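You operate a simulated robot arm through the tools that you are given. There is no shell and no other tool.

You are at the controls of a simulated robot arm. One attempt, no reset.

JOB
Light station 26 dimly: red dial to 20, teal lever to narrow, then lamp on and flap open.

It is judged by the outcome, as a careful person would: the job done as asked, and still so three seconds after it is handed in. It fails if anything else is knocked over, pushed out of place, dropped, spilled or broken.

ROBOT AND FRAMES
A 7-joint arm with a two-finger parallel gripper, fixed in place. Base frame: the origin is at the foot of the arm, x ahead of it, y to its left, z up; the work surface is at about z = 76. Lengths are in cm, angles in rad, forces in N, time in s.
With the tool pointing down near the work surface it reaches from about 20 to 68 cm from the base axis. Its first joint turns from -1.152 to 1.152 rad. Payload 2.4 kg.
The tool frame sits at the grasp point between the pads (the TCP): z along the fingers, y along the line on which they close. The tips reach 3 cm beyond it. Largest opening 9.4 cm; finger width 2.8, thickness 1; the body of the gripper, 5 by 9.6 cm, starts 5.5 cm behind the TCP.
Orientation is told as [roll, pitch, yaw] about the base's x, y, z axes, in that order, counted from this pose: with the fingers straight down and closing along the base's y, the tool's x points along the base's -x, its y along +y and its z along -z.

CONTROLS
- The arm moves only by the tool jog_arm. Its argument "steps" is text: rows parted by semicolons, each of 7 numbers parted by spaces: the shift along the base's x, y, z in units of 100 mm (1.0 is 100 mm), then the turn, a rotation vector about the base's x, y, z in units of 180 degrees (1.0 is 180 degrees), then the closure, from 0 (fully open) to 1 (shut). In form: tx ty tz ax ay az grip; .... A call has 1 to 20 rows; each row is the pose to reach, as a shift and turn from the pose commanded when the call began. A call with a number of a shift or a turn outside -1 to 1 is refused whole. A row lasts 0.2 s, in which the tool goes at most 5 cm and 0.15 rad; a call with a longer step from one row to the next is refused whole, and so is a gripper value outside its range. A pose out of reach is approached as far as the arm can. The call stops where the force on the tool passes 70 N (or 10 N more than at its start, if that is more) or the arm is blocked; 0.2 s more then pass. Each finger travels about 15.3 cm/s and halts on what it meets, pressing with about 39 N; the grip force reading is that of the motor and also rises with nothing between the fingers. The clock runs only during rows and for 0.2 s after the last one: add rows that repeat a pose to give the fingers time. It gives the time, the measured TCP pose, the force on the tool (base axes), the opening and the grip force at its end, in the units of the frame above (readings bear some noise), with the torque about the TCP (base axes, N m) and any sound that the robot's microphone picked up, and new pictures: "show" is both (left out), scene, wrist or none.
- Cameras (640 x 400 px; columns grow to the right, rows downward): "scene" is fixed at [4.38, 48.93, 142.73]; the picture's right is [-0.63, -0.78, 0.00], its down [-0.56, 0.45, -0.69] and it looks along [0.54, -0.43, -0.72] (base axes); focal length 214 px, centre (320, 200). "wrist" rides on the gripper at [7.6, 1.4, -10.3] in the tool frame; the picture's right is [-0.18, 0.98, 0.00], its down [-0.75, -0.14, -0.64] and it looks along [-0.63, -0.12, 0.77] (tool axes); focal length 243 px, centre (320, 200). There is no depth. A picture from a camera that has moved, and an enlarged one, comes with that camera's place and axes in the base frame and with its lens.
- inspect(camera, box): a new picture of the part [left, top, right, bottom] of that camera's present view, enlarged. No time passes.
- close_job(): hands the job in; it is judged then, once.

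Places have to be worked out from the pictures, the camera data and where the tool is seen. Open the gripper and draw the arm clear of the work before you hand the job in, unless the task says otherwise.

The tools are called after "Emit:" as a command line: name --argument value ..., lists and objects as JSON in quotes. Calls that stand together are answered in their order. jog_arm: Moves the arm, as the interface text tells. Its arguments: {"type":"object","properties":{"steps":{"type":"string"},"show":{"type":"string","enum":["both","scene","wrist","none"]}},"required":["steps"]} The other tools are called the same way: inspect (camera, box) takes an enlarged picture of a part of a camera's view; close_job () hands the job in.

At the start:

```text
time: 0.0
tool_pos: [33.96, 6.31, 123.52]
ee_rot: [-0.001, 0.0, 0.001]
force: [0.3, -0.4, -0.1]
wrist_torque: [0.01, 0.02, 0.03]
grip_width: 9.4
grip_force: 0.0
```

scene: 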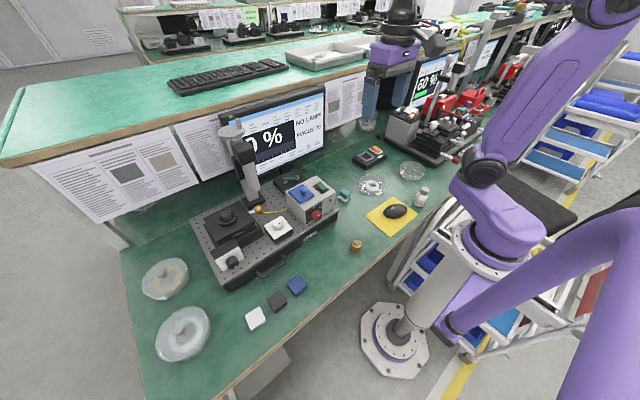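
wrist: 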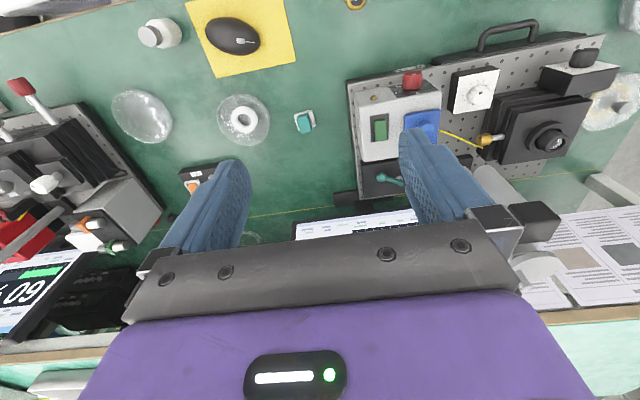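

I'll first look closely at the scene to identify station 26 and its controls.

Emit:
inspect --camera "scene" --box '[180, 80, 360, 300]'

Emit:
inspect --camera "scene" --box '[360, 40, 520, 180]'

Emit:
inspect --camera "wrist" --box '[320, 0, 640, 200]'

Emit:
inspect --camera "wrist" --box '[0, 60, 240, 300]'

```text
1.82 times, centred on (270, 190) of scene
camera zoom: at [4.38, 48.93, 142.73], right [-0.63, -0.78, 0.0], down [-0.56, 0.45, -0.69], along [0.54, -0.43, -0.72], focal length 390 px, centre (411, 218)
```

zoom: 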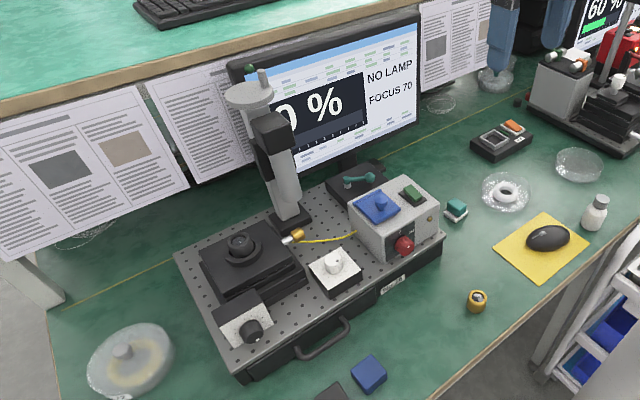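

```text
2.86 times, centred on (440, 110) of scene
camera zoom: at [4.38, 48.93, 142.73], right [-0.63, -0.78, 0.0], down [-0.56, 0.45, -0.69], along [0.54, -0.43, -0.72], focal length 613 px, centre (-23, 457)
```

zoom: 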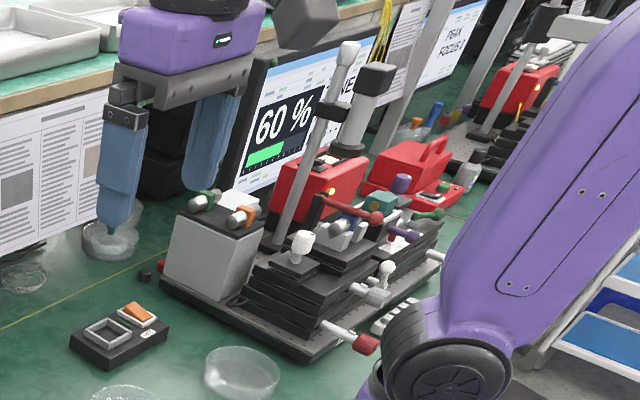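

```text
2.00 times, centred on (480, 100) of wrist
camera zoom: at [26.31, 7.78, 133.88], right [0.18, 0.98, 0.0], down [0.75, -0.14, 0.64], along [0.63, -0.12, -0.77], focal length 485 px, centre (0, 400)
```

zoom: 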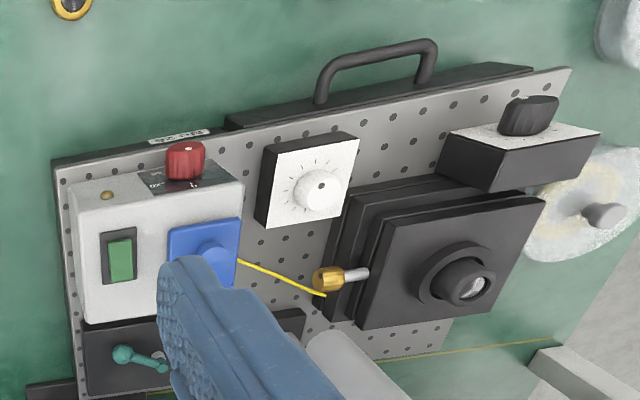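

```text
1.67 times, centred on (120, 180) of wrist
camera zoom: at [26.31, 7.78, 133.88], right [0.18, 0.98, 0.0], down [0.75, -0.14, 0.64], along [0.63, -0.12, -0.77], focal length 404 px, centre (653, 233)
```

zoom: 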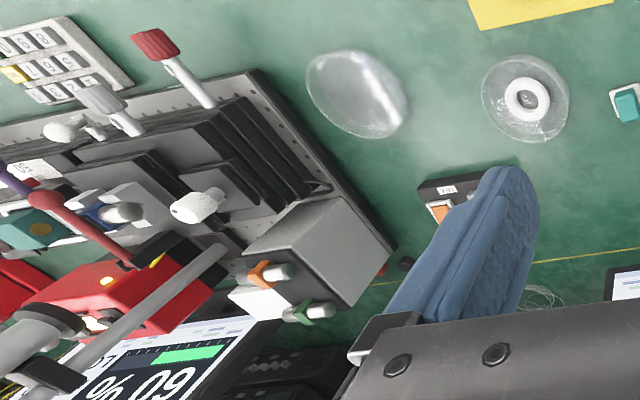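

The near-left board has a label on its front edge; I'll zoom in on the labels and on each control.

Emit:
inspect --camera "scene" --box '[270, 170, 350, 250]'

Emit:
inspect --camera "wrist" --box '[350, 50, 450, 120]'

Emit:
inspect --camera "wrist" --box '[340, 100, 460, 220]'

Emit:
inspect --camera "scene" --box '[220, 80, 340, 190]'

Emit:
inspect --camera "wrist" --box '[0, 60, 120, 200]'

```text
5.00 times, centred on (310, 210) of scene
camera zoom: at [4.38, 48.93, 142.73], right [-0.63, -0.78, 0.0], down [-0.56, 0.45, -0.69], along [0.54, -0.43, -0.72], focal length 1072 px, centre (370, 150)
```

zoom: 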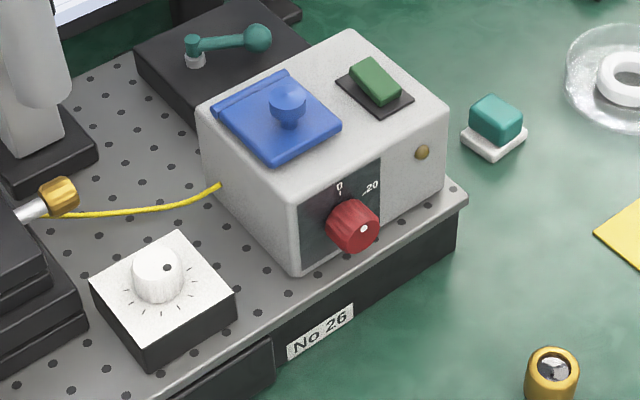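

```text
5.71 times, centred on (400, 85) of wrist
camera zoom: at [26.31, 7.78, 133.88], right [0.18, 0.98, 0.0], down [0.75, -0.14, 0.64], along [0.63, -0.12, -0.77], focal length 1386 px, centre (-137, 857)
```

zoom: 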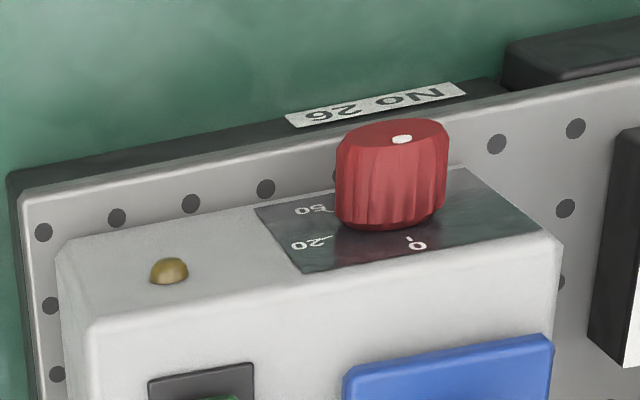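

```text
3.33 times, centred on (400, 160) of wrist
camera zoom: at [26.31, 7.78, 133.88], right [0.18, 0.98, 0.0], down [0.75, -0.14, 0.64], along [0.63, -0.12, -0.77], focal length 809 px, centre (53, 333)
```

zoom: 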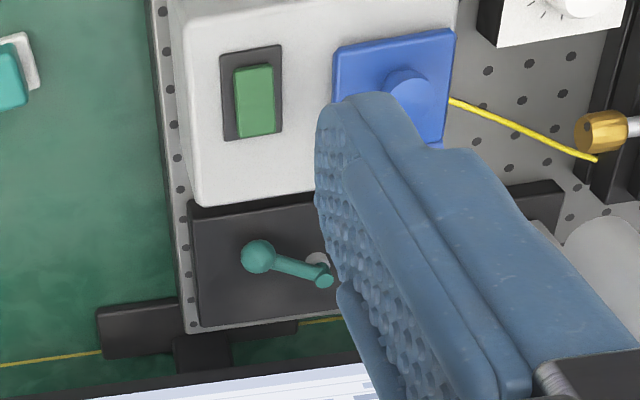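

```text
3.64 times, centred on (280, 135) of scene
camera zoom: at [4.38, 48.93, 142.73], right [-0.63, -0.78, 0.0], down [-0.56, 0.45, -0.69], along [0.54, -0.43, -0.72], focal length 780 px, centre (466, 436)
```

zoom: 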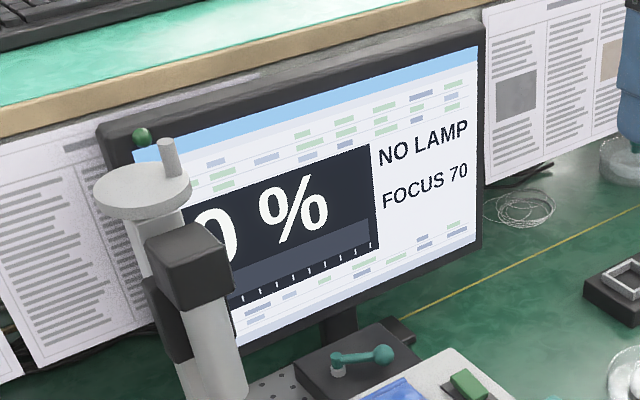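

```text
2.86 times, centred on (60, 130) of wrist
camera zoom: at [26.31, 7.78, 133.88], right [0.18, 0.98, 0.0], down [0.75, -0.14, 0.64], along [0.63, -0.12, -0.77], focal length 693 px, centre (1063, 400)
```

zoom: 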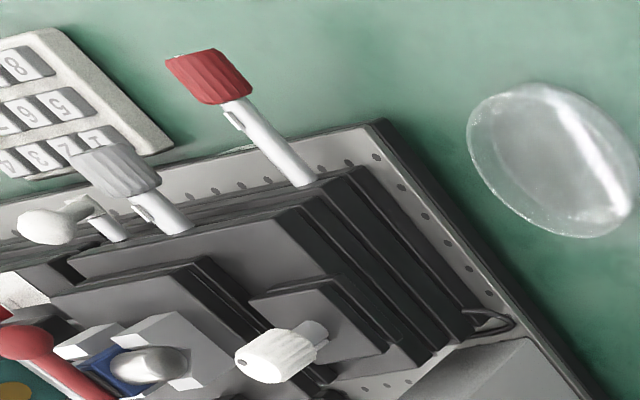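

Station 26 is the board with the grey lamp box ("No 26" on its front edge). I'll move the gripper high and back toward the robot side so that the wrist camera views the box's front panel.

Emit:
jog_arm --steps "-0.15 0.2 -0.1 0 0 0 0; -0.3 0.4 -0.2 0 0 0 0; -0.5 0.6 -0.35 0 0 0 0; -0.7 0.8 -0.5 0 0 0 0; -0.9 0.99 -0.6 0 0 0 0; -0.9 0.99 -0.6 0 0 0 0"

```text
time: 1.4
tool_pos: [24.77, 16.34, 117.51]
ee_rot: [0.0, 0.002, -0.002]
force: [-0.1, -0.3, 0.1]
wrist_torque: [0.0, 0.02, 0.03]
grip_width: 9.41
grip_force: 0.1
camera wrist: at [17.26, 17.78, 127.91], right [0.18, 0.98, 0.0], down [0.75, -0.14, 0.64], along [0.63, -0.12, -0.77], focal length 243 px, centre (320, 200)
```

scene: 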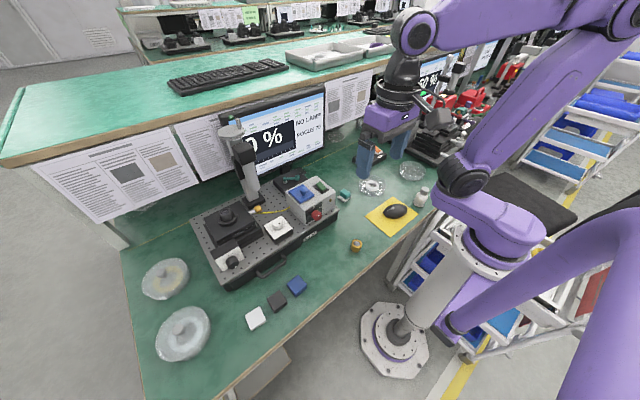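
wrist: 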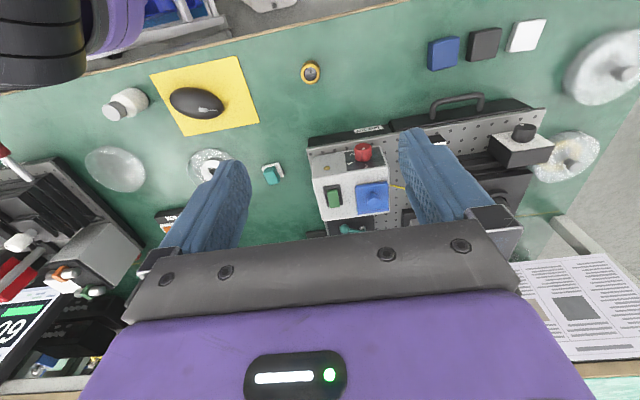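

Emit:
inspect --camera "wrist" --box '[295, 110, 415, 240]'

Emit:
inspect --camera "wrist" --box '[320, 125, 400, 175]'

```text
3.08 times, centred on (355, 175) of wrist
camera zoom: at [17.26, 17.78, 127.91], right [0.18, 0.98, 0.0], down [0.75, -0.14, 0.64], along [0.63, -0.12, -0.77], focal length 746 px, centre (212, 277)
```

zoom: 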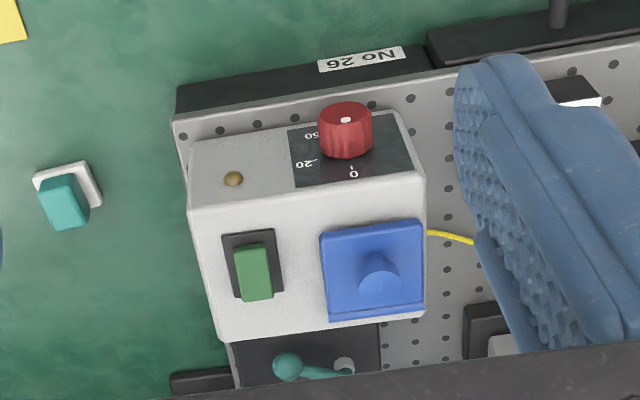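

```text
8.00 times, centred on (360, 150) of wrist
camera zoom: at [17.26, 17.78, 127.91], right [0.18, 0.98, 0.0], down [0.75, -0.14, 0.64], along [0.63, -0.12, -0.77], focal length 1941 px, centre (0, 600)
```

zoom: 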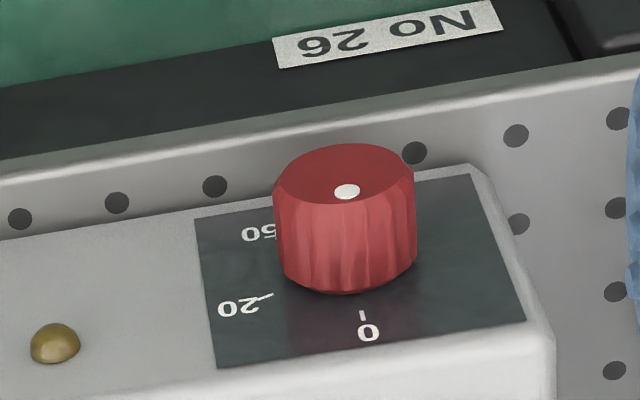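

The geometry works out: the red dial is on the box's front face, about (40, 21.5, 88) with its axis along x. The green rocker and blue flap are on the box top (z≈93), and the teal lever is behind the box near (60, 16, 88). I'll move forward, staying high, to view the lever's markings.

Emit:
jog_arm --steps "0.3 0 0 0 0 0 0; 0.65 0 0 0 0 0 0; 1.0 0 0 0 0 0 0; 1.0 0 0 0 0 0 0" --show "none"

Emit:
jog_arm --steps "0.3 0 -0.1 0 0 0 0; 0.65 0 -0.2 0 0 0 0; 1.0 0 -0.3 0 0 0 0; 1.0 0 -0.3 0 0 0 0"

```text
time: 2.4
tool_pos: [34.94, 16.24, 117.65]
ee_rot: [0.001, -0.001, 0.001]
force: [0.0, 0.4, -0.3]
wrist_torque: [-0.01, 0.05, -0.01]
grip_width: 9.37
grip_force: 0.0
```

```text
time: 3.4
tool_pos: [45.04, 16.2, 114.54]
ee_rot: [0.0, 0.0, 0.0]
force: [-0.3, 0.6, 0.2]
wrist_torque: [0.0, 0.03, -0.03]
grip_width: 9.41
grip_force: 0.0
camera wrist: at [37.47, 17.68, 124.9], right [0.18, 0.98, 0.0], down [0.75, -0.14, 0.64], along [0.63, -0.12, -0.77], focal length 243 px, centre (320, 200)
```

scene: 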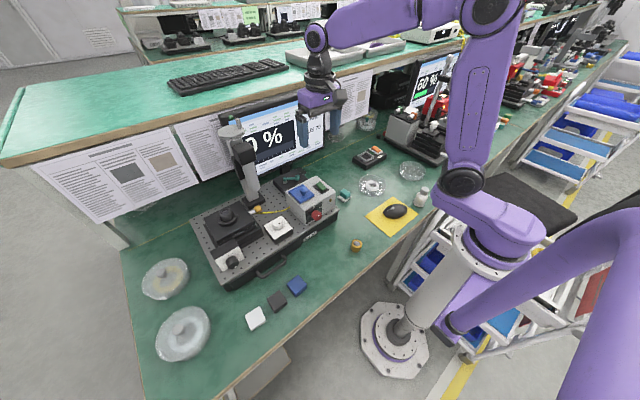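
wrist: 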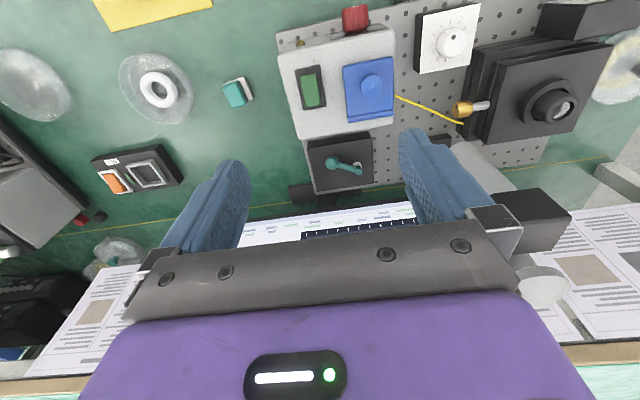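

Emit:
inspect --camera "wrist" --box '[290, 120, 400, 200]'

Emit:
inspect --camera "wrist" --box '[270, 0, 410, 140]'

Emit:
inspect --camera "wrist" --box '[80, 60, 260, 200]'

```text
5.00 times, centred on (345, 160) of wrist
camera zoom: at [37.47, 17.68, 124.9], right [0.18, 0.98, 0.0], down [0.75, -0.14, 0.64], along [0.63, -0.12, -0.77], focal length 1213 px, centre (195, 400)
```

zoom: 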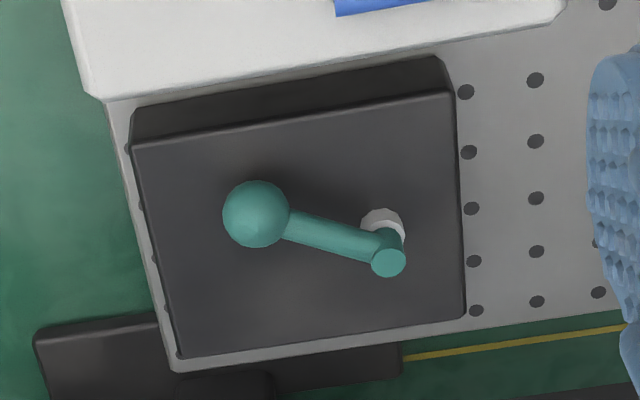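

```text
2.86 times, centred on (340, 70) of wrist
camera zoom: at [37.47, 17.68, 124.9], right [0.18, 0.98, 0.0], down [0.75, -0.14, 0.64], along [0.63, -0.12, -0.77], focal length 693 px, centre (263, 571)
```

zoom: 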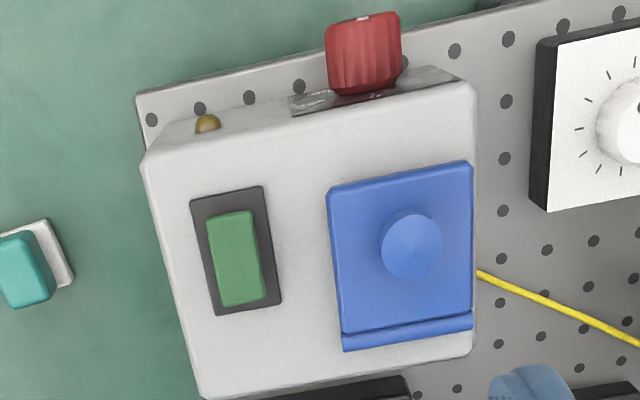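

```text
2.86 times, centred on (170, 130) of wrist
camera zoom: at [37.47, 17.68, 124.9], right [0.18, 0.98, 0.0], down [0.75, -0.14, 0.64], along [0.63, -0.12, -0.77], focal length 693 px, centre (749, 400)
```

zoom: 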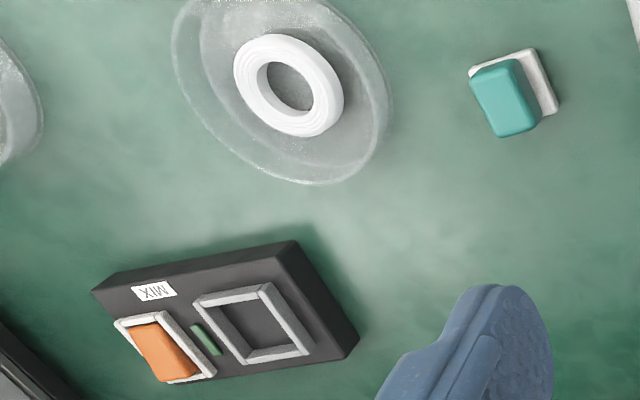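

Emit:
inspect --camera "wrist" --box '[305, 128, 380, 196]'

Emit:
inspect --camera "scene" --box '[272, 165, 312, 190]'

Emit:
inspect --camera "scene" --box '[30, 90, 220, 210]'

Emit:
inspect --camera "scene" --box '[320, 65, 380, 130]'

```text
5.88 times, centred on (342, 162) of wrist
camera zoom: at [37.47, 17.68, 124.9], right [0.18, 0.98, 0.0], down [0.75, -0.14, 0.64], along [0.63, -0.12, -0.77], focal length 1427 px, centre (188, 424)
```

zoom: 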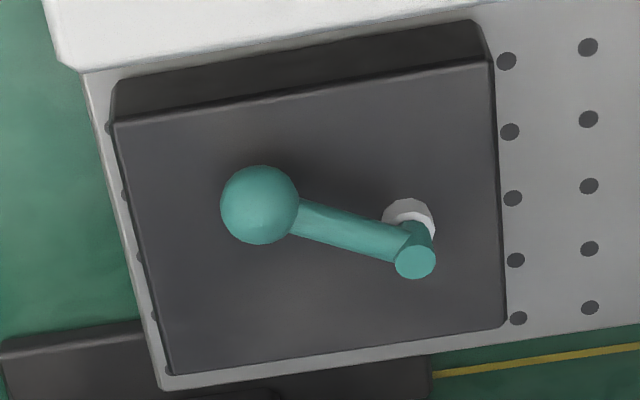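

```text
16.00 times, centred on (292, 178) of scene
camera zoom: at [4.38, 48.93, 142.73], right [-0.63, -0.78, 0.0], down [-0.56, 0.45, -0.69], along [0.54, -0.43, -0.72], focal length 3432 px, centre (768, 560)
```

zoom: 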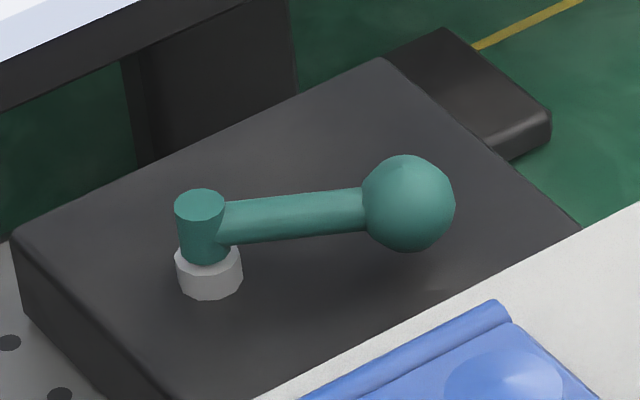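

```text
3.33 times, centred on (125, 150) of scene
camera zoom: at [4.38, 48.93, 142.73], right [-0.63, -0.78, 0.0], down [-0.56, 0.45, -0.69], along [0.54, -0.43, -0.72], focal length 715 px, centre (970, 367)
```

zoom: 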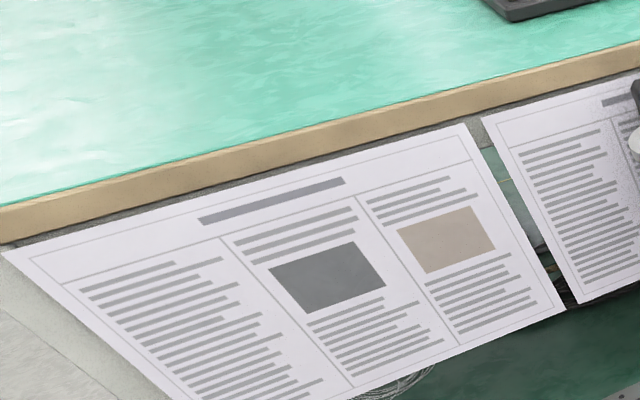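

```text
6.15 times, centred on (350, 98) of scene
camera zoom: at [4.38, 48.93, 142.73], right [-0.63, -0.78, 0.0], down [-0.56, 0.45, -0.69], along [0.54, -0.43, -0.72], focal length 1320 px, centre (135, 831)
```

zoom: 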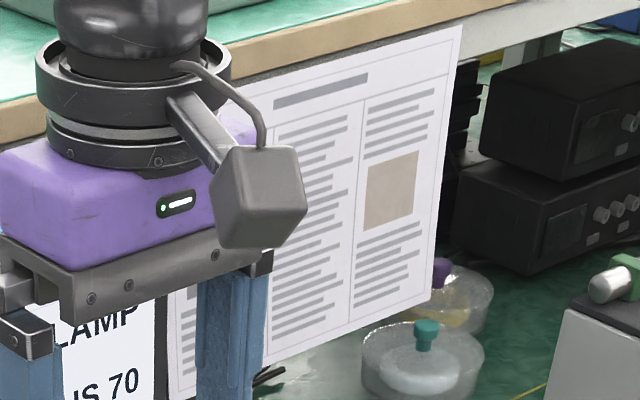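

No markings are visible on the lever block from here, so I'll get a closer look from just above it.

Emit:
jog_arm --steps "0.15 0 -0.3 0 0 0 0; 0.3 0 -0.6 0 0 0 0; 0.4 0 -1.0 0 0 0 0; 0.4 0 -1.0 0 0 0 0"

Emit:
inspect --camera "wrist" --box '[260, 90, 420, 210]'

```text
time: 4.4
tool_pos: [49.0, 16.35, 104.51]
ee_rot: [-0.001, 0.0, 0.0]
force: [0.5, 0.8, -0.8]
wrist_torque: [0.0, 0.02, 0.01]
grip_width: 9.42
grip_force: 0.0
camera wrist: at [41.49, 17.71, 114.8], right [0.18, 0.98, 0.0], down [0.75, -0.14, 0.64], along [0.63, -0.12, -0.77], focal length 243 px, centre (320, 200)
```

scene: 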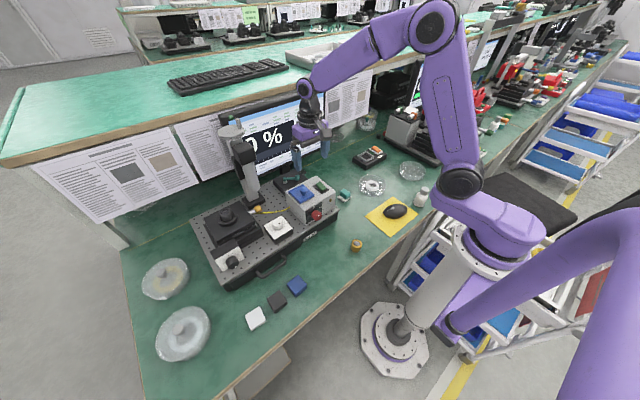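
wrist: 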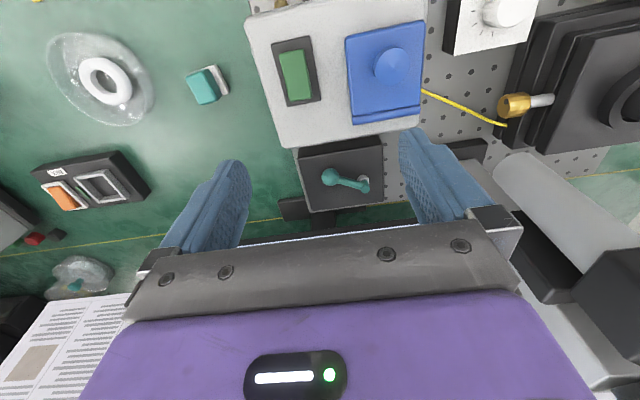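

```text
3.33 times, centred on (340, 150) of wrist
camera zoom: at [41.49, 17.71, 114.8], right [0.18, 0.98, 0.0], down [0.75, -0.14, 0.64], along [0.63, -0.12, -0.77], focal length 809 px, centre (253, 367)
```

zoom: 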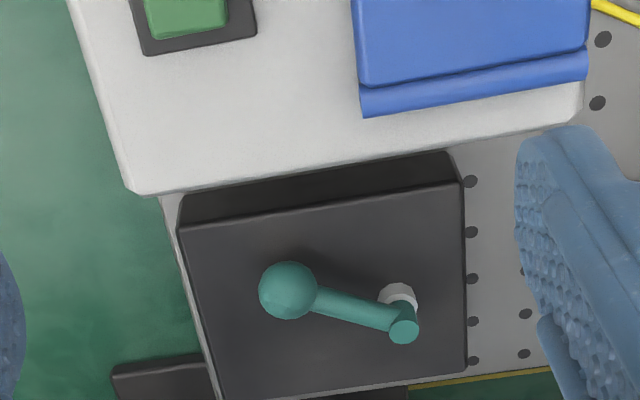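

The lever carries no visible labels, so the monitors may give feedback on it. I'll zoom in on the other monitors and on the rest of the scene for hints.

Emit:
inspect --camera "scene" --box '[400, 40, 520, 120]'

Emit:
inspect --camera "scene" --box '[130, 0, 330, 60]'

Emit:
inspect --camera "scene" --box '[470, 0, 640, 110]'

Emit:
inspect --camera "scene" --box '[220, 90, 330, 190]'

```text
5.00 times, centred on (460, 80) of scene
camera zoom: at [4.38, 48.93, 142.73], right [-0.63, -0.78, 0.0], down [-0.56, 0.45, -0.69], along [0.54, -0.43, -0.72], focal length 1072 px, centre (-380, 800)
```

zoom: 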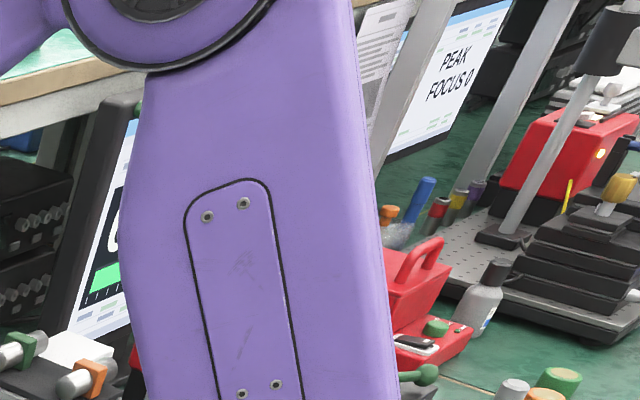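

```text
3.20 times, centred on (230, 30) of scene
camera zoom: at [4.38, 48.93, 142.73], right [-0.63, -0.78, 0.0], down [-0.56, 0.45, -0.69], along [0.54, -0.43, -0.72], focal length 686 px, centre (608, 744)
```

zoom: 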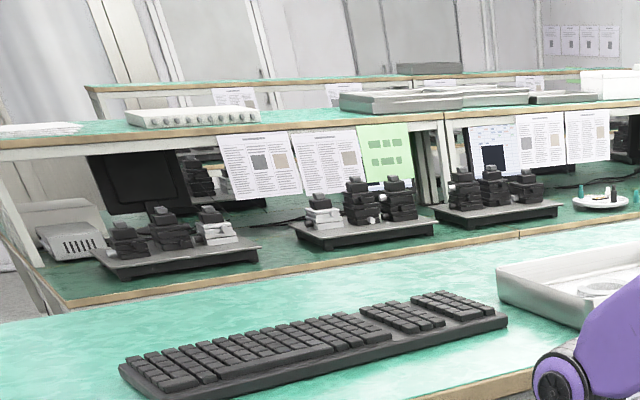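

```text
3.64 times, centred on (555, 55) of scene
camera zoom: at [4.38, 48.93, 142.73], right [-0.63, -0.78, 0.0], down [-0.56, 0.45, -0.69], along [0.54, -0.43, -0.72], focal length 780 px, centre (-534, 727)
```

zoom: 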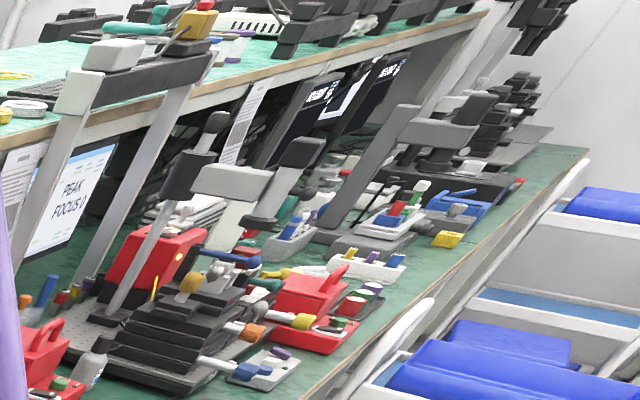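

```text
4.00 times, centred on (275, 140) of scene
camera zoom: at [4.38, 48.93, 142.73], right [-0.63, -0.78, 0.0], down [-0.56, 0.45, -0.69], along [0.54, -0.43, -0.72], focal length 858 px, centre (500, 440)
```

zoom: 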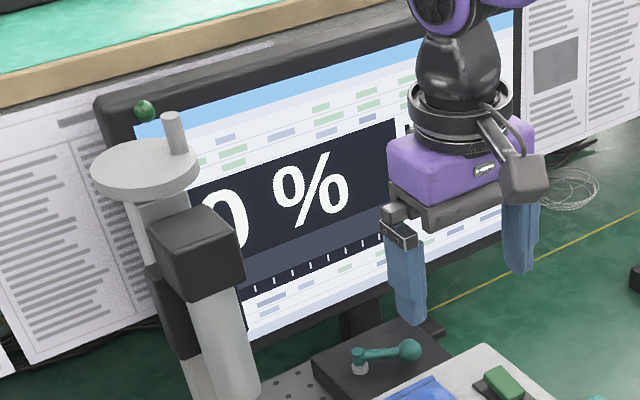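

No label hints there either. The monitor should show the effect of the lever once the lamp is on. I'll start with the dial: retreat upward and back, then tilt the tool forward about 60° so the fingers (and camera) face the front panel.

Emit:
jog_arm --steps "-0.1 0.05 0.4 0 0 0 0; -0.4 0.2 0.6 0 0 0 0; -0.7 0.35 0.6 0 0 0 0; -1.0 0.5 0.6 0 0 0 0; -1.0 0.5 0.6 0 0 0 0" --show "none"

Emit:
jog_arm --steps "-0.15 0 0 0 -0.04 0 0; -0.3 0 0 0 -0.085 0 0; -0.45 0 0 0 -0.13 0 0; -0.6 0 0 0 -0.17 0 0; -0.75 0 -0.1 0 -0.21 0 0; -0.9 0 -0.2 0 -0.25 0 0; -0.9 0 -0.3 0 -0.29 0 0; -0.9 0 -0.4 0 -0.333 0 0; -0.9 0 -0.4 0 -0.333 0 0"

```text
time: 5.6
tool_pos: [38.69, 21.17, 110.54]
ee_rot: [-0.001, 0.001, 0.0]
force: [-0.1, 0.4, 0.2]
wrist_torque: [0.0, 0.0, -0.01]
grip_width: 9.4
grip_force: 0.0
```

```text
time: 7.6
tool_pos: [29.88, 21.06, 106.57]
ee_rot: [0.0, -1.048, 0.0]
force: [-0.6, 0.2, 0.5]
wrist_torque: [0.0, 0.01, -0.04]
grip_width: 9.41
grip_force: 0.0
out of reach, approached as far as the arm can: row 5
camera wrist: at [17.28, 22.7, 105.15], right [0.09, 0.98, 0.16], down [-0.18, -0.14, 0.97], along [0.98, -0.12, 0.16], focal length 243 px, centre (320, 200)
```

scene: 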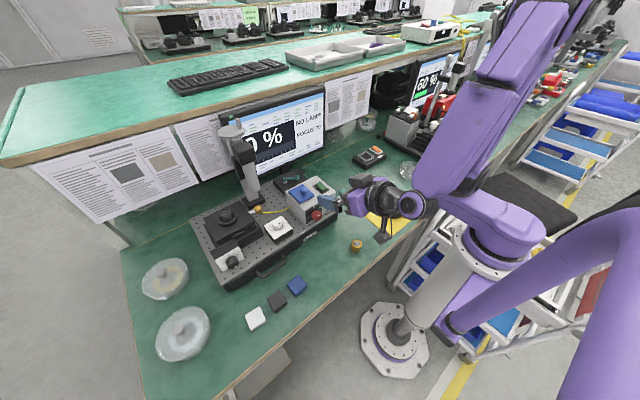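
wrist: 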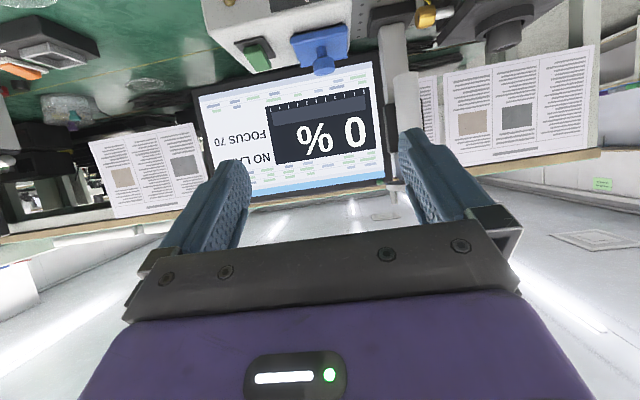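

The forward tilt is reachable. I'll descend to bring the camera level with the front panel.

Emit:
jog_arm --steps "0 0 -0.3 0 0 0 0; 0 0 -0.6 0 0 0 0; 0 0 -0.9 0 0 0 0; 0 0 -1.0 0 0 0 0; 0 0 -1.0 0 0 0 0"

```text
time: 8.8
tool_pos: [29.88, 21.23, 96.53]
ee_rot: [0.0, -1.046, 0.001]
force: [-0.5, -0.2, 0.0]
wrist_torque: [0.02, -0.03, -0.01]
grip_width: 9.43
grip_force: 0.1
camera wrist: at [17.25, 22.68, 95.21], right [0.09, 0.98, 0.16], down [-0.18, -0.14, 0.97], along [0.98, -0.12, 0.16], focal length 243 px, centre (320, 200)
```

scene: 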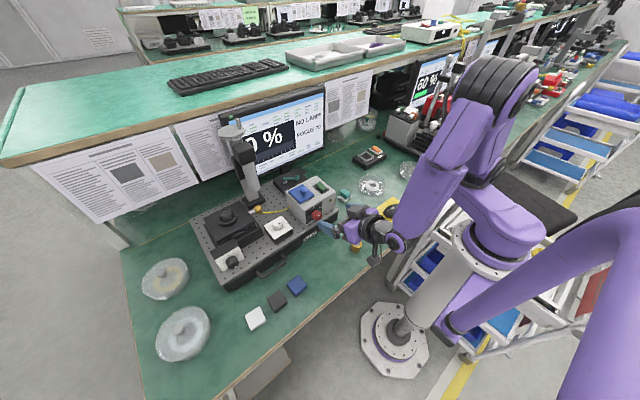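
wrist: 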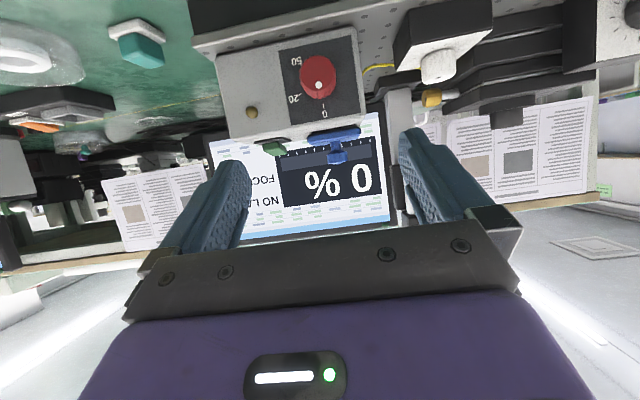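

Emit:
inspect --camera "wrist" --box '[270, 30, 370, 125]'

Emit:
inspect --camera "wrist" --box '[190, 120, 390, 250]'

```text
4.21 times, centred on (320, 78) of wrist
camera zoom: at [17.25, 22.68, 95.21], right [0.09, 0.98, 0.16], down [-0.18, -0.14, 0.97], along [0.98, -0.12, 0.16], focal length 1022 px, centre (320, 716)
```

zoom: 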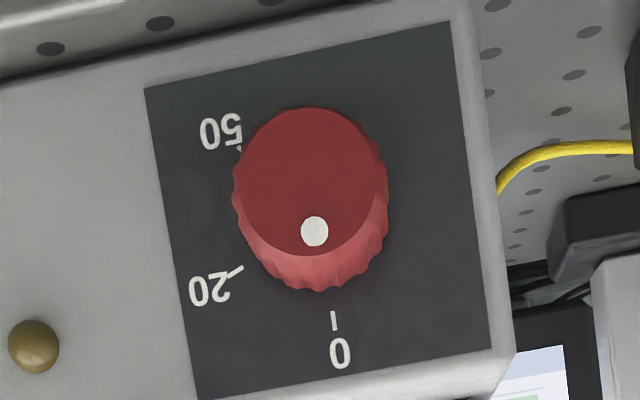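

```text
3.08 times, centred on (290, 185) of wrist
camera zoom: at [17.25, 22.68, 95.21], right [0.09, 0.98, 0.16], down [-0.18, -0.14, 0.97], along [0.98, -0.12, 0.16], focal length 746 px, centre (412, 246)
```

zoom: 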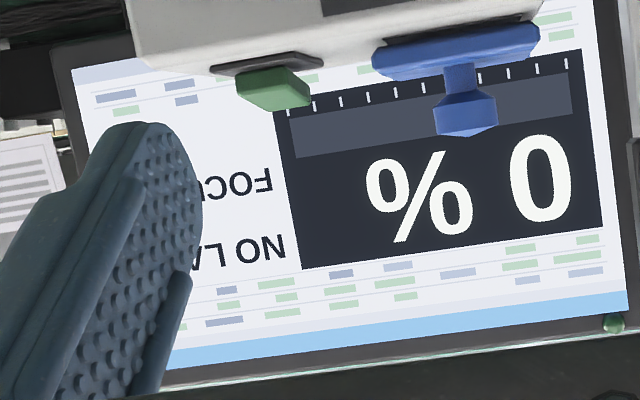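

The panel is clear now: 0 is at the top, 20 is about 69° clockwise, 50 about 139°, and the marker is at 0. The dial axis is at about y=21.55, z=88.15, with its tip at x≈39. I'll pre-rotate the tool −25° about the dial axis, part-close the fingers and line up in front of it.

Emit:
jog_arm --steps "0.06 0.02 -0.18 -0.035 0 0 0.2; 0.14 0.05 -0.36 -0.07 0 0 0.45; 0.22 0.075 -0.54 -0.105 0 0 0.45; 0.304 0.095 -0.706 -0.139 0 0 0.45; 0.304 0.095 -0.706 -0.139 0 0 0.45"

```text
time: 10.0
tool_pos: [32.98, 22.19, 89.44]
ee_rot: [-0.753, -0.901, 0.632]
force: [0.4, 0.2, -0.2]
wrist_torque: [0.01, -0.02, -0.01]
grip_width: 5.16
grip_force: 0.0
camera wrist: at [20.33, 22.88, 87.66], right [0.09, 0.96, -0.27], down [-0.18, 0.28, 0.94], along [0.98, -0.04, 0.2], focal length 243 px, centre (320, 200)
```

scene: 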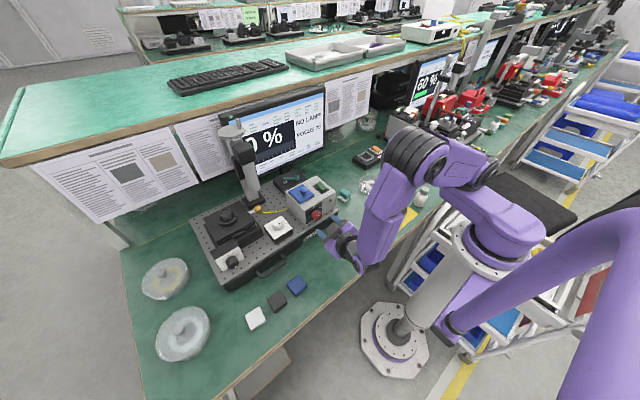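
wrist: 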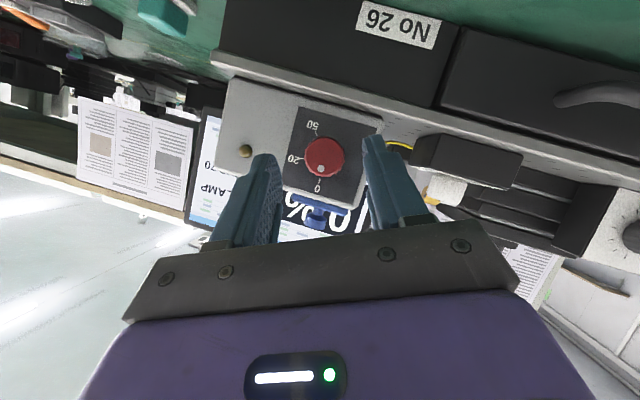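

The knob sits centred between the fingertips. I'll advance along +x to straddle it.

Emit:
jog_arm --steps "0.15 0 0 0 0 0 0.45; 0.3 0 0 0 0 0 0.45; 0.4 0 0 0 0 0 0.45; 0.46 0 0 0 0 0 0.45; 0.46 0 0 0 0 0 0.45"

Emit:
inspect --camera "wrist" --box '[240, 60, 420, 210]'

Emit:
inspect --camera "scene" --box '[280, 170, 360, 260]'

```text
time: 11.2
tool_pos: [37.58, 22.08, 89.44]
ee_rot: [-0.75, -0.903, 0.63]
force: [-0.6, -0.1, 0.6]
wrist_torque: [-0.02, 0.01, 0.0]
grip_width: 5.15
grip_force: 0.0
camera wrist: at [24.87, 22.85, 87.61], right [0.09, 0.96, -0.27], down [-0.18, 0.28, 0.94], along [0.98, -0.04, 0.2], focal length 243 px, centre (320, 200)
```

scene: 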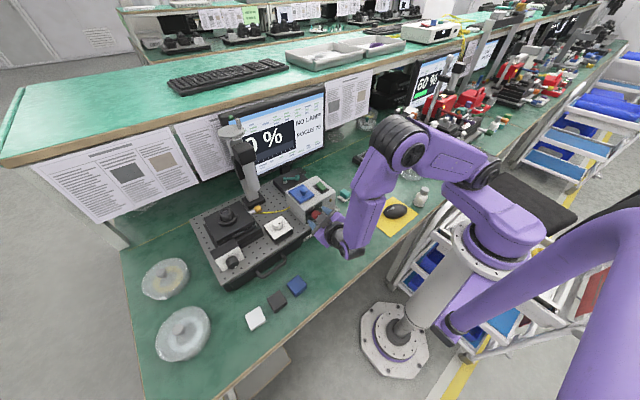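
wrist: 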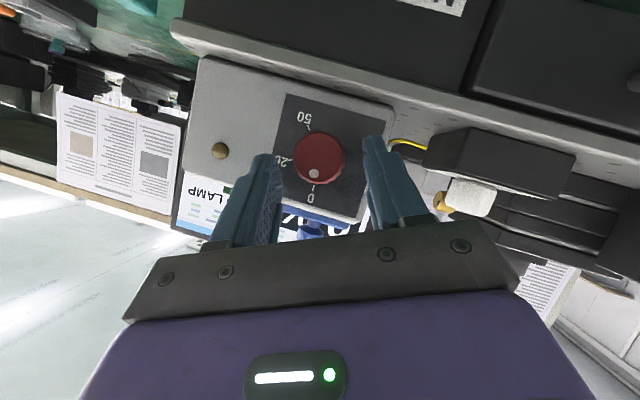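

```text
2.67 times, centred on (330, 135) of wrist
camera zoom: at [24.87, 22.85, 87.61], right [0.09, 0.96, -0.27], down [-0.18, 0.28, 0.94], along [0.98, -0.04, 0.2], focal length 647 px, centre (293, 373)
```

zoom: 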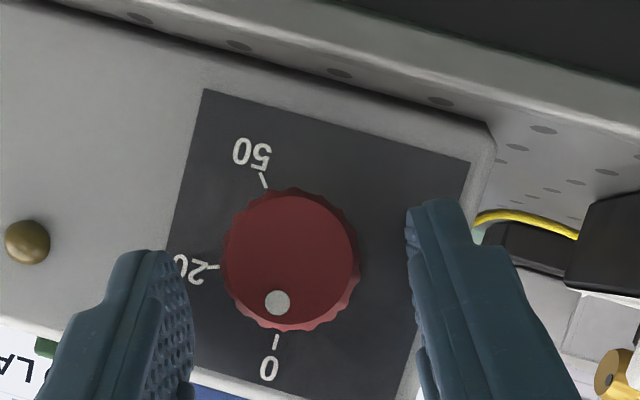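

```text
4.44 times, centred on (320, 215) of scene
camera zoom: at [4.38, 48.93, 142.73], right [-0.63, -0.78, 0.0], down [-0.56, 0.45, -0.69], along [0.54, -0.43, -0.72], focal length 953 px, centre (320, 133)
```

zoom: 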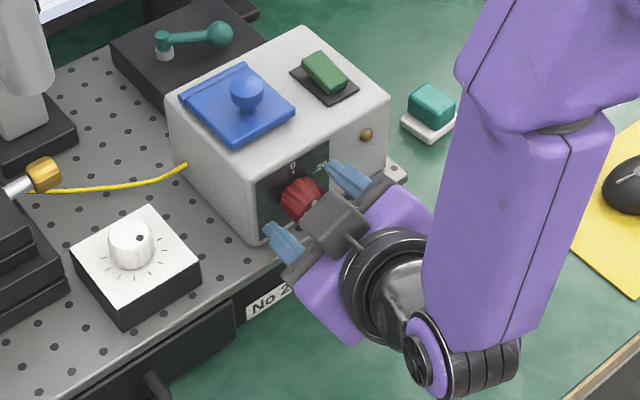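

The fingers straddle the knob as planned. Now I close on it and check the grip width.

Emit:
jog_arm --steps "0 0 0 0 0 0 0.6; 0 0 0 0 0 0 0.75; 0 0 0 0 0 0 0.85; 0 0 0 0 0 0 0.85" --show "wrist"

```text
time: 12.2
tool_pos: [37.49, 22.18, 89.37]
ee_rot: [-0.749, -0.903, 0.631]
force: [2.8, 1.6, -2.3]
wrist_torque: [0.04, -0.06, 0.06]
grip_width: 3.15
grip_force: 44.9
camera wrist: at [24.85, 22.86, 87.61], right [0.09, 0.96, -0.27], down [-0.18, 0.28, 0.94], along [0.98, -0.04, 0.2], focal length 243 px, centre (320, 200)
```

wrist: 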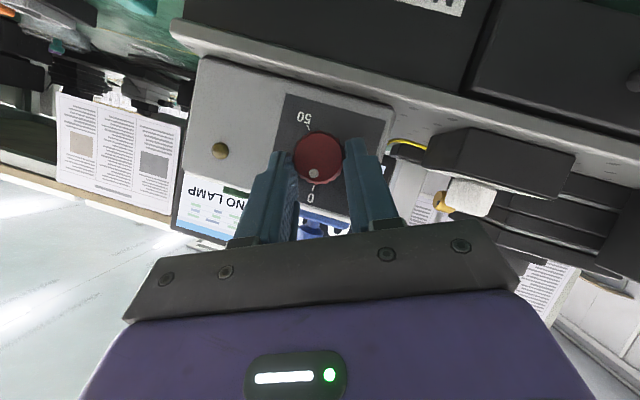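

Gripped at 3.15 cm with little side load, so it's well centred. I'll rotate about the dial axis, first 28° to check that the dial follows.

Emit:
jog_arm --steps "0 -0.0165 0.0065 0.0389 0 0 0.85; 0 -0.0336 0.0109 0.0778 0 0 0.85; 0 -0.0512 0.0132 0.1167 0 0 0.85; 0 -0.0689 0.0134 0.1556 0 0 0.85; 0 -0.0689 0.0134 0.1556 0 0 0.85" --show "wrist"

Emit:
inspect --camera "wrist" --box '[240, 60, 420, 210]'

```text
time: 13.4
tool_pos: [37.46, 21.43, 89.68]
ee_rot: [0.104, -1.042, -0.091]
force: [-8.8, -9.3, 4.9]
wrist_torque: [-0.14, -1.16, -0.36]
grip_width: 3.17
grip_force: 45.1
camera wrist: at [24.84, 22.96, 88.29], right [0.09, 0.97, 0.21], down [-0.18, -0.19, 0.96], along [0.98, -0.13, 0.16], focal length 243 px, centre (320, 200)
```

wrist: 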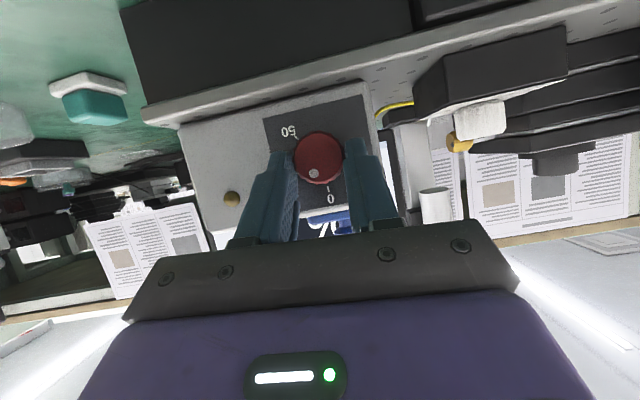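

```text
2.67 times, centred on (330, 135) of wrist
camera zoom: at [24.84, 22.96, 88.29], right [0.09, 0.97, 0.21], down [-0.18, -0.19, 0.96], along [0.98, -0.13, 0.16], focal length 647 px, centre (293, 373)
```

zoom: 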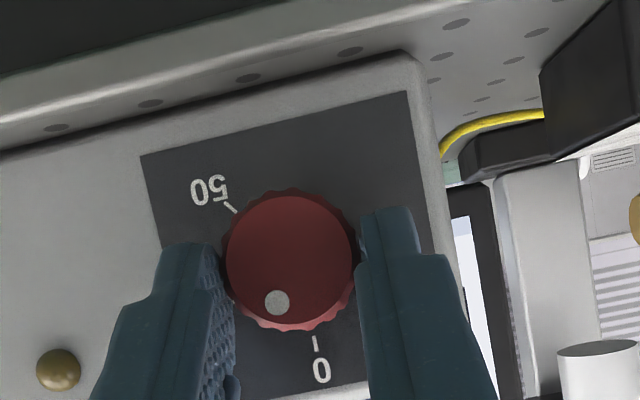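

The dial follows faithfully. I'll continue the rotation to about 70° in total.

Emit:
jog_arm --steps "0 -0.0176 -0.002 0.0389 0 0 0.85; 0 -0.0348 -0.0061 0.0778 0 0 0.85; 0 -0.0514 -0.0123 0.1167 0 0 0.85; 0 -0.0671 -0.0205 0.1556 0 0 0.85; 0 -0.0817 -0.0305 0.1945 0 0 0.85; 0 -0.0949 -0.0423 0.2333 0 0 0.85; 0 -0.0949 -0.0423 0.2333 0 0 0.85" --show "wrist"

Emit:
inspect --camera "wrist" --box '[240, 60, 420, 210]'

Emit:
inspect --camera "scene" --box '[280, 170, 360, 260]'

```text
time: 13.9
tool_pos: [38.1, 21.39, 89.51]
ee_rot: [0.281, -0.999, -0.287]
force: [-9.1, -10.0, 10.2]
wrist_torque: [-0.14, 0.22, 0.52]
grip_width: 3.23
grip_force: 44.9
out of reach, approached as far as the arm can: row 1, 2
stopped in row 2: the force on the tool passed its limit at 82 N (the readings are from after the stop); the commanded pose is now the measured one
camera wrist: at [25.45, 23.58, 88.77], right [0.14, 0.94, 0.3], down [-0.16, -0.28, 0.95], along [0.98, -0.19, 0.11], focal length 243 px, centre (320, 200)
```

wrist: 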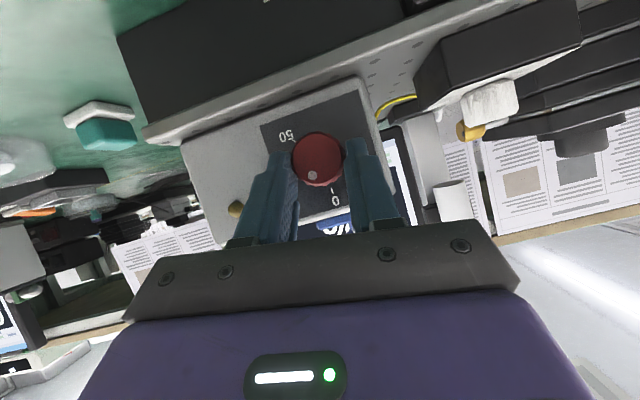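

```text
2.67 times, centred on (330, 135) of wrist
camera zoom: at [25.45, 23.58, 88.77], right [0.14, 0.94, 0.3], down [-0.16, -0.28, 0.95], along [0.98, -0.19, 0.11], focal length 647 px, centre (293, 373)
```

zoom: 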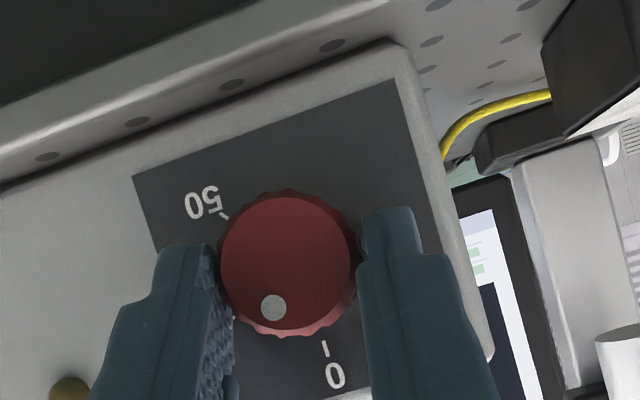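

```text
4.44 times, centred on (320, 215) of scene
camera zoom: at [4.34, 48.9, 142.75], right [-0.63, -0.78, 0.0], down [-0.56, 0.45, -0.69], along [0.54, -0.43, -0.72], focal length 953 px, centre (320, 133)
```

zoom: 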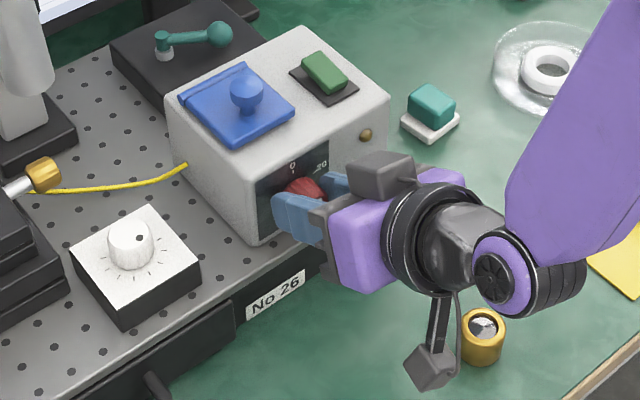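

The wrist hit its roll range after about 35° of turn. I'll release gently, back off and check the dial, then regrip from a counter-rotated pose.

Emit:
jog_arm --steps "0 0 0 0 0 0 0.5; 0 0 0 0 0 0 0.5; -0.15 0 0 0 0 0 0.5; -0.3 0 0 0 0 0 0.5; -0.5 0 0 0 0 0 0.5; -0.5 0 0 0 0 0 0.5" --show "wrist"

Emit:
inspect --camera "wrist" --box '[260, 90, 380, 210]'

```text
time: 15.3
tool_pos: [34.32, 23.23, 90.51]
ee_rot: [0.271, -0.996, -0.282]
force: [0.3, 0.2, 0.3]
wrist_torque: [0.01, -0.01, -0.02]
grip_width: 4.7
grip_force: 0.1
out of reach, approached as far as the arm can: row 3, 4, 5, 6
camera wrist: at [21.74, 25.46, 89.82], right [0.15, 0.94, 0.3], down [-0.16, -0.27, 0.95], along [0.98, -0.19, 0.11], focal length 243 px, centre (320, 200)
```

wrist: 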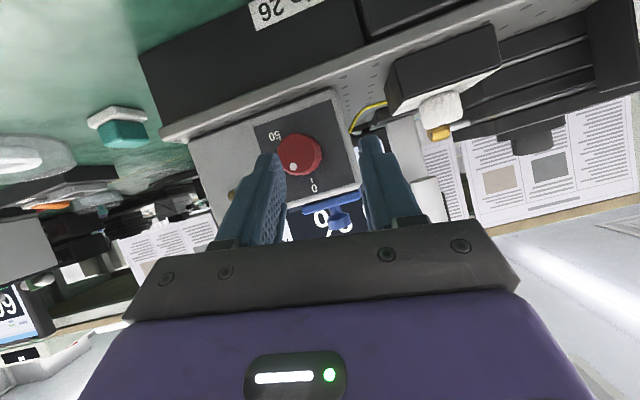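

```text
3.33 times, centred on (320, 150) of wrist
camera zoom: at [21.74, 25.46, 89.82], right [0.15, 0.94, 0.3], down [-0.16, -0.27, 0.95], along [0.98, -0.19, 0.11], focal length 809 px, centre (320, 367)
```

zoom: 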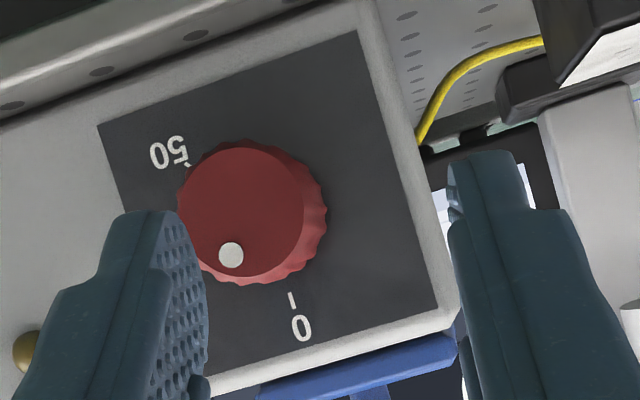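

Dial dot is now about halfway to 20. I'll roll the tool back to about −30° for a second grip.

Emit:
jog_arm --steps "0.002 0.015 0 -0.0358 -0.0007 0.0028 0.5; 0.004 0.03 0 -0.0716 -0.0014 0.0056 0.5; 0.006 0.045 0 -0.1074 -0.0021 0.0084 0.5; 0.008 0.06 -0.005 -0.1432 -0.0028 0.0112 0.5; 0.01 0.075 -0.01 -0.179 -0.0036 0.014 0.5; 0.01 0.089 -0.01 -0.2148 -0.0043 0.0168 0.5; 0.01 0.089 -0.01 -0.2148 -0.0043 0.0168 0.5" --show "wrist"

Emit:
inspect --camera "wrist" --box '[260, 90, 380, 210]'

```text
time: 16.9
tool_pos: [34.5, 24.01, 90.49]
ee_rot: [-0.855, -0.846, 0.712]
force: [0.0, -0.5, 0.4]
wrist_torque: [0.05, 0.01, 0.01]
grip_width: 4.72
grip_force: 0.0
camera wrist: at [21.8, 24.57, 88.61], right [0.09, 0.93, -0.35], down [-0.18, 0.36, 0.91], along [0.98, -0.02, 0.2], focal length 243 px, centre (320, 200)
```

wrist: 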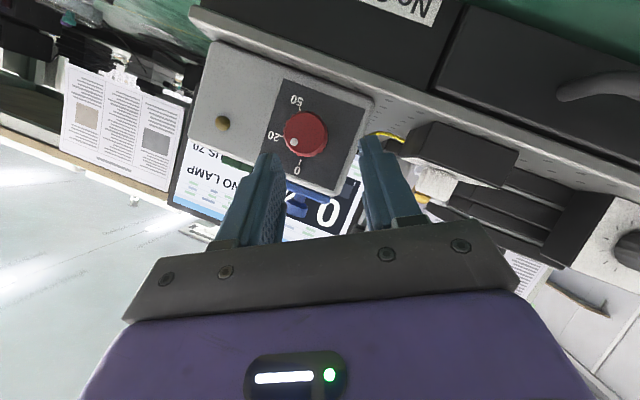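

```text
3.33 times, centred on (320, 150) of wrist
camera zoom: at [21.8, 24.57, 88.61], right [0.09, 0.93, -0.35], down [-0.18, 0.36, 0.91], along [0.98, -0.02, 0.2], focal length 809 px, centre (320, 367)
```

zoom: 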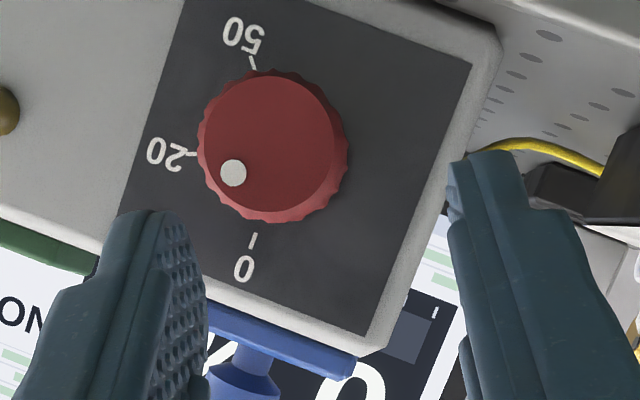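

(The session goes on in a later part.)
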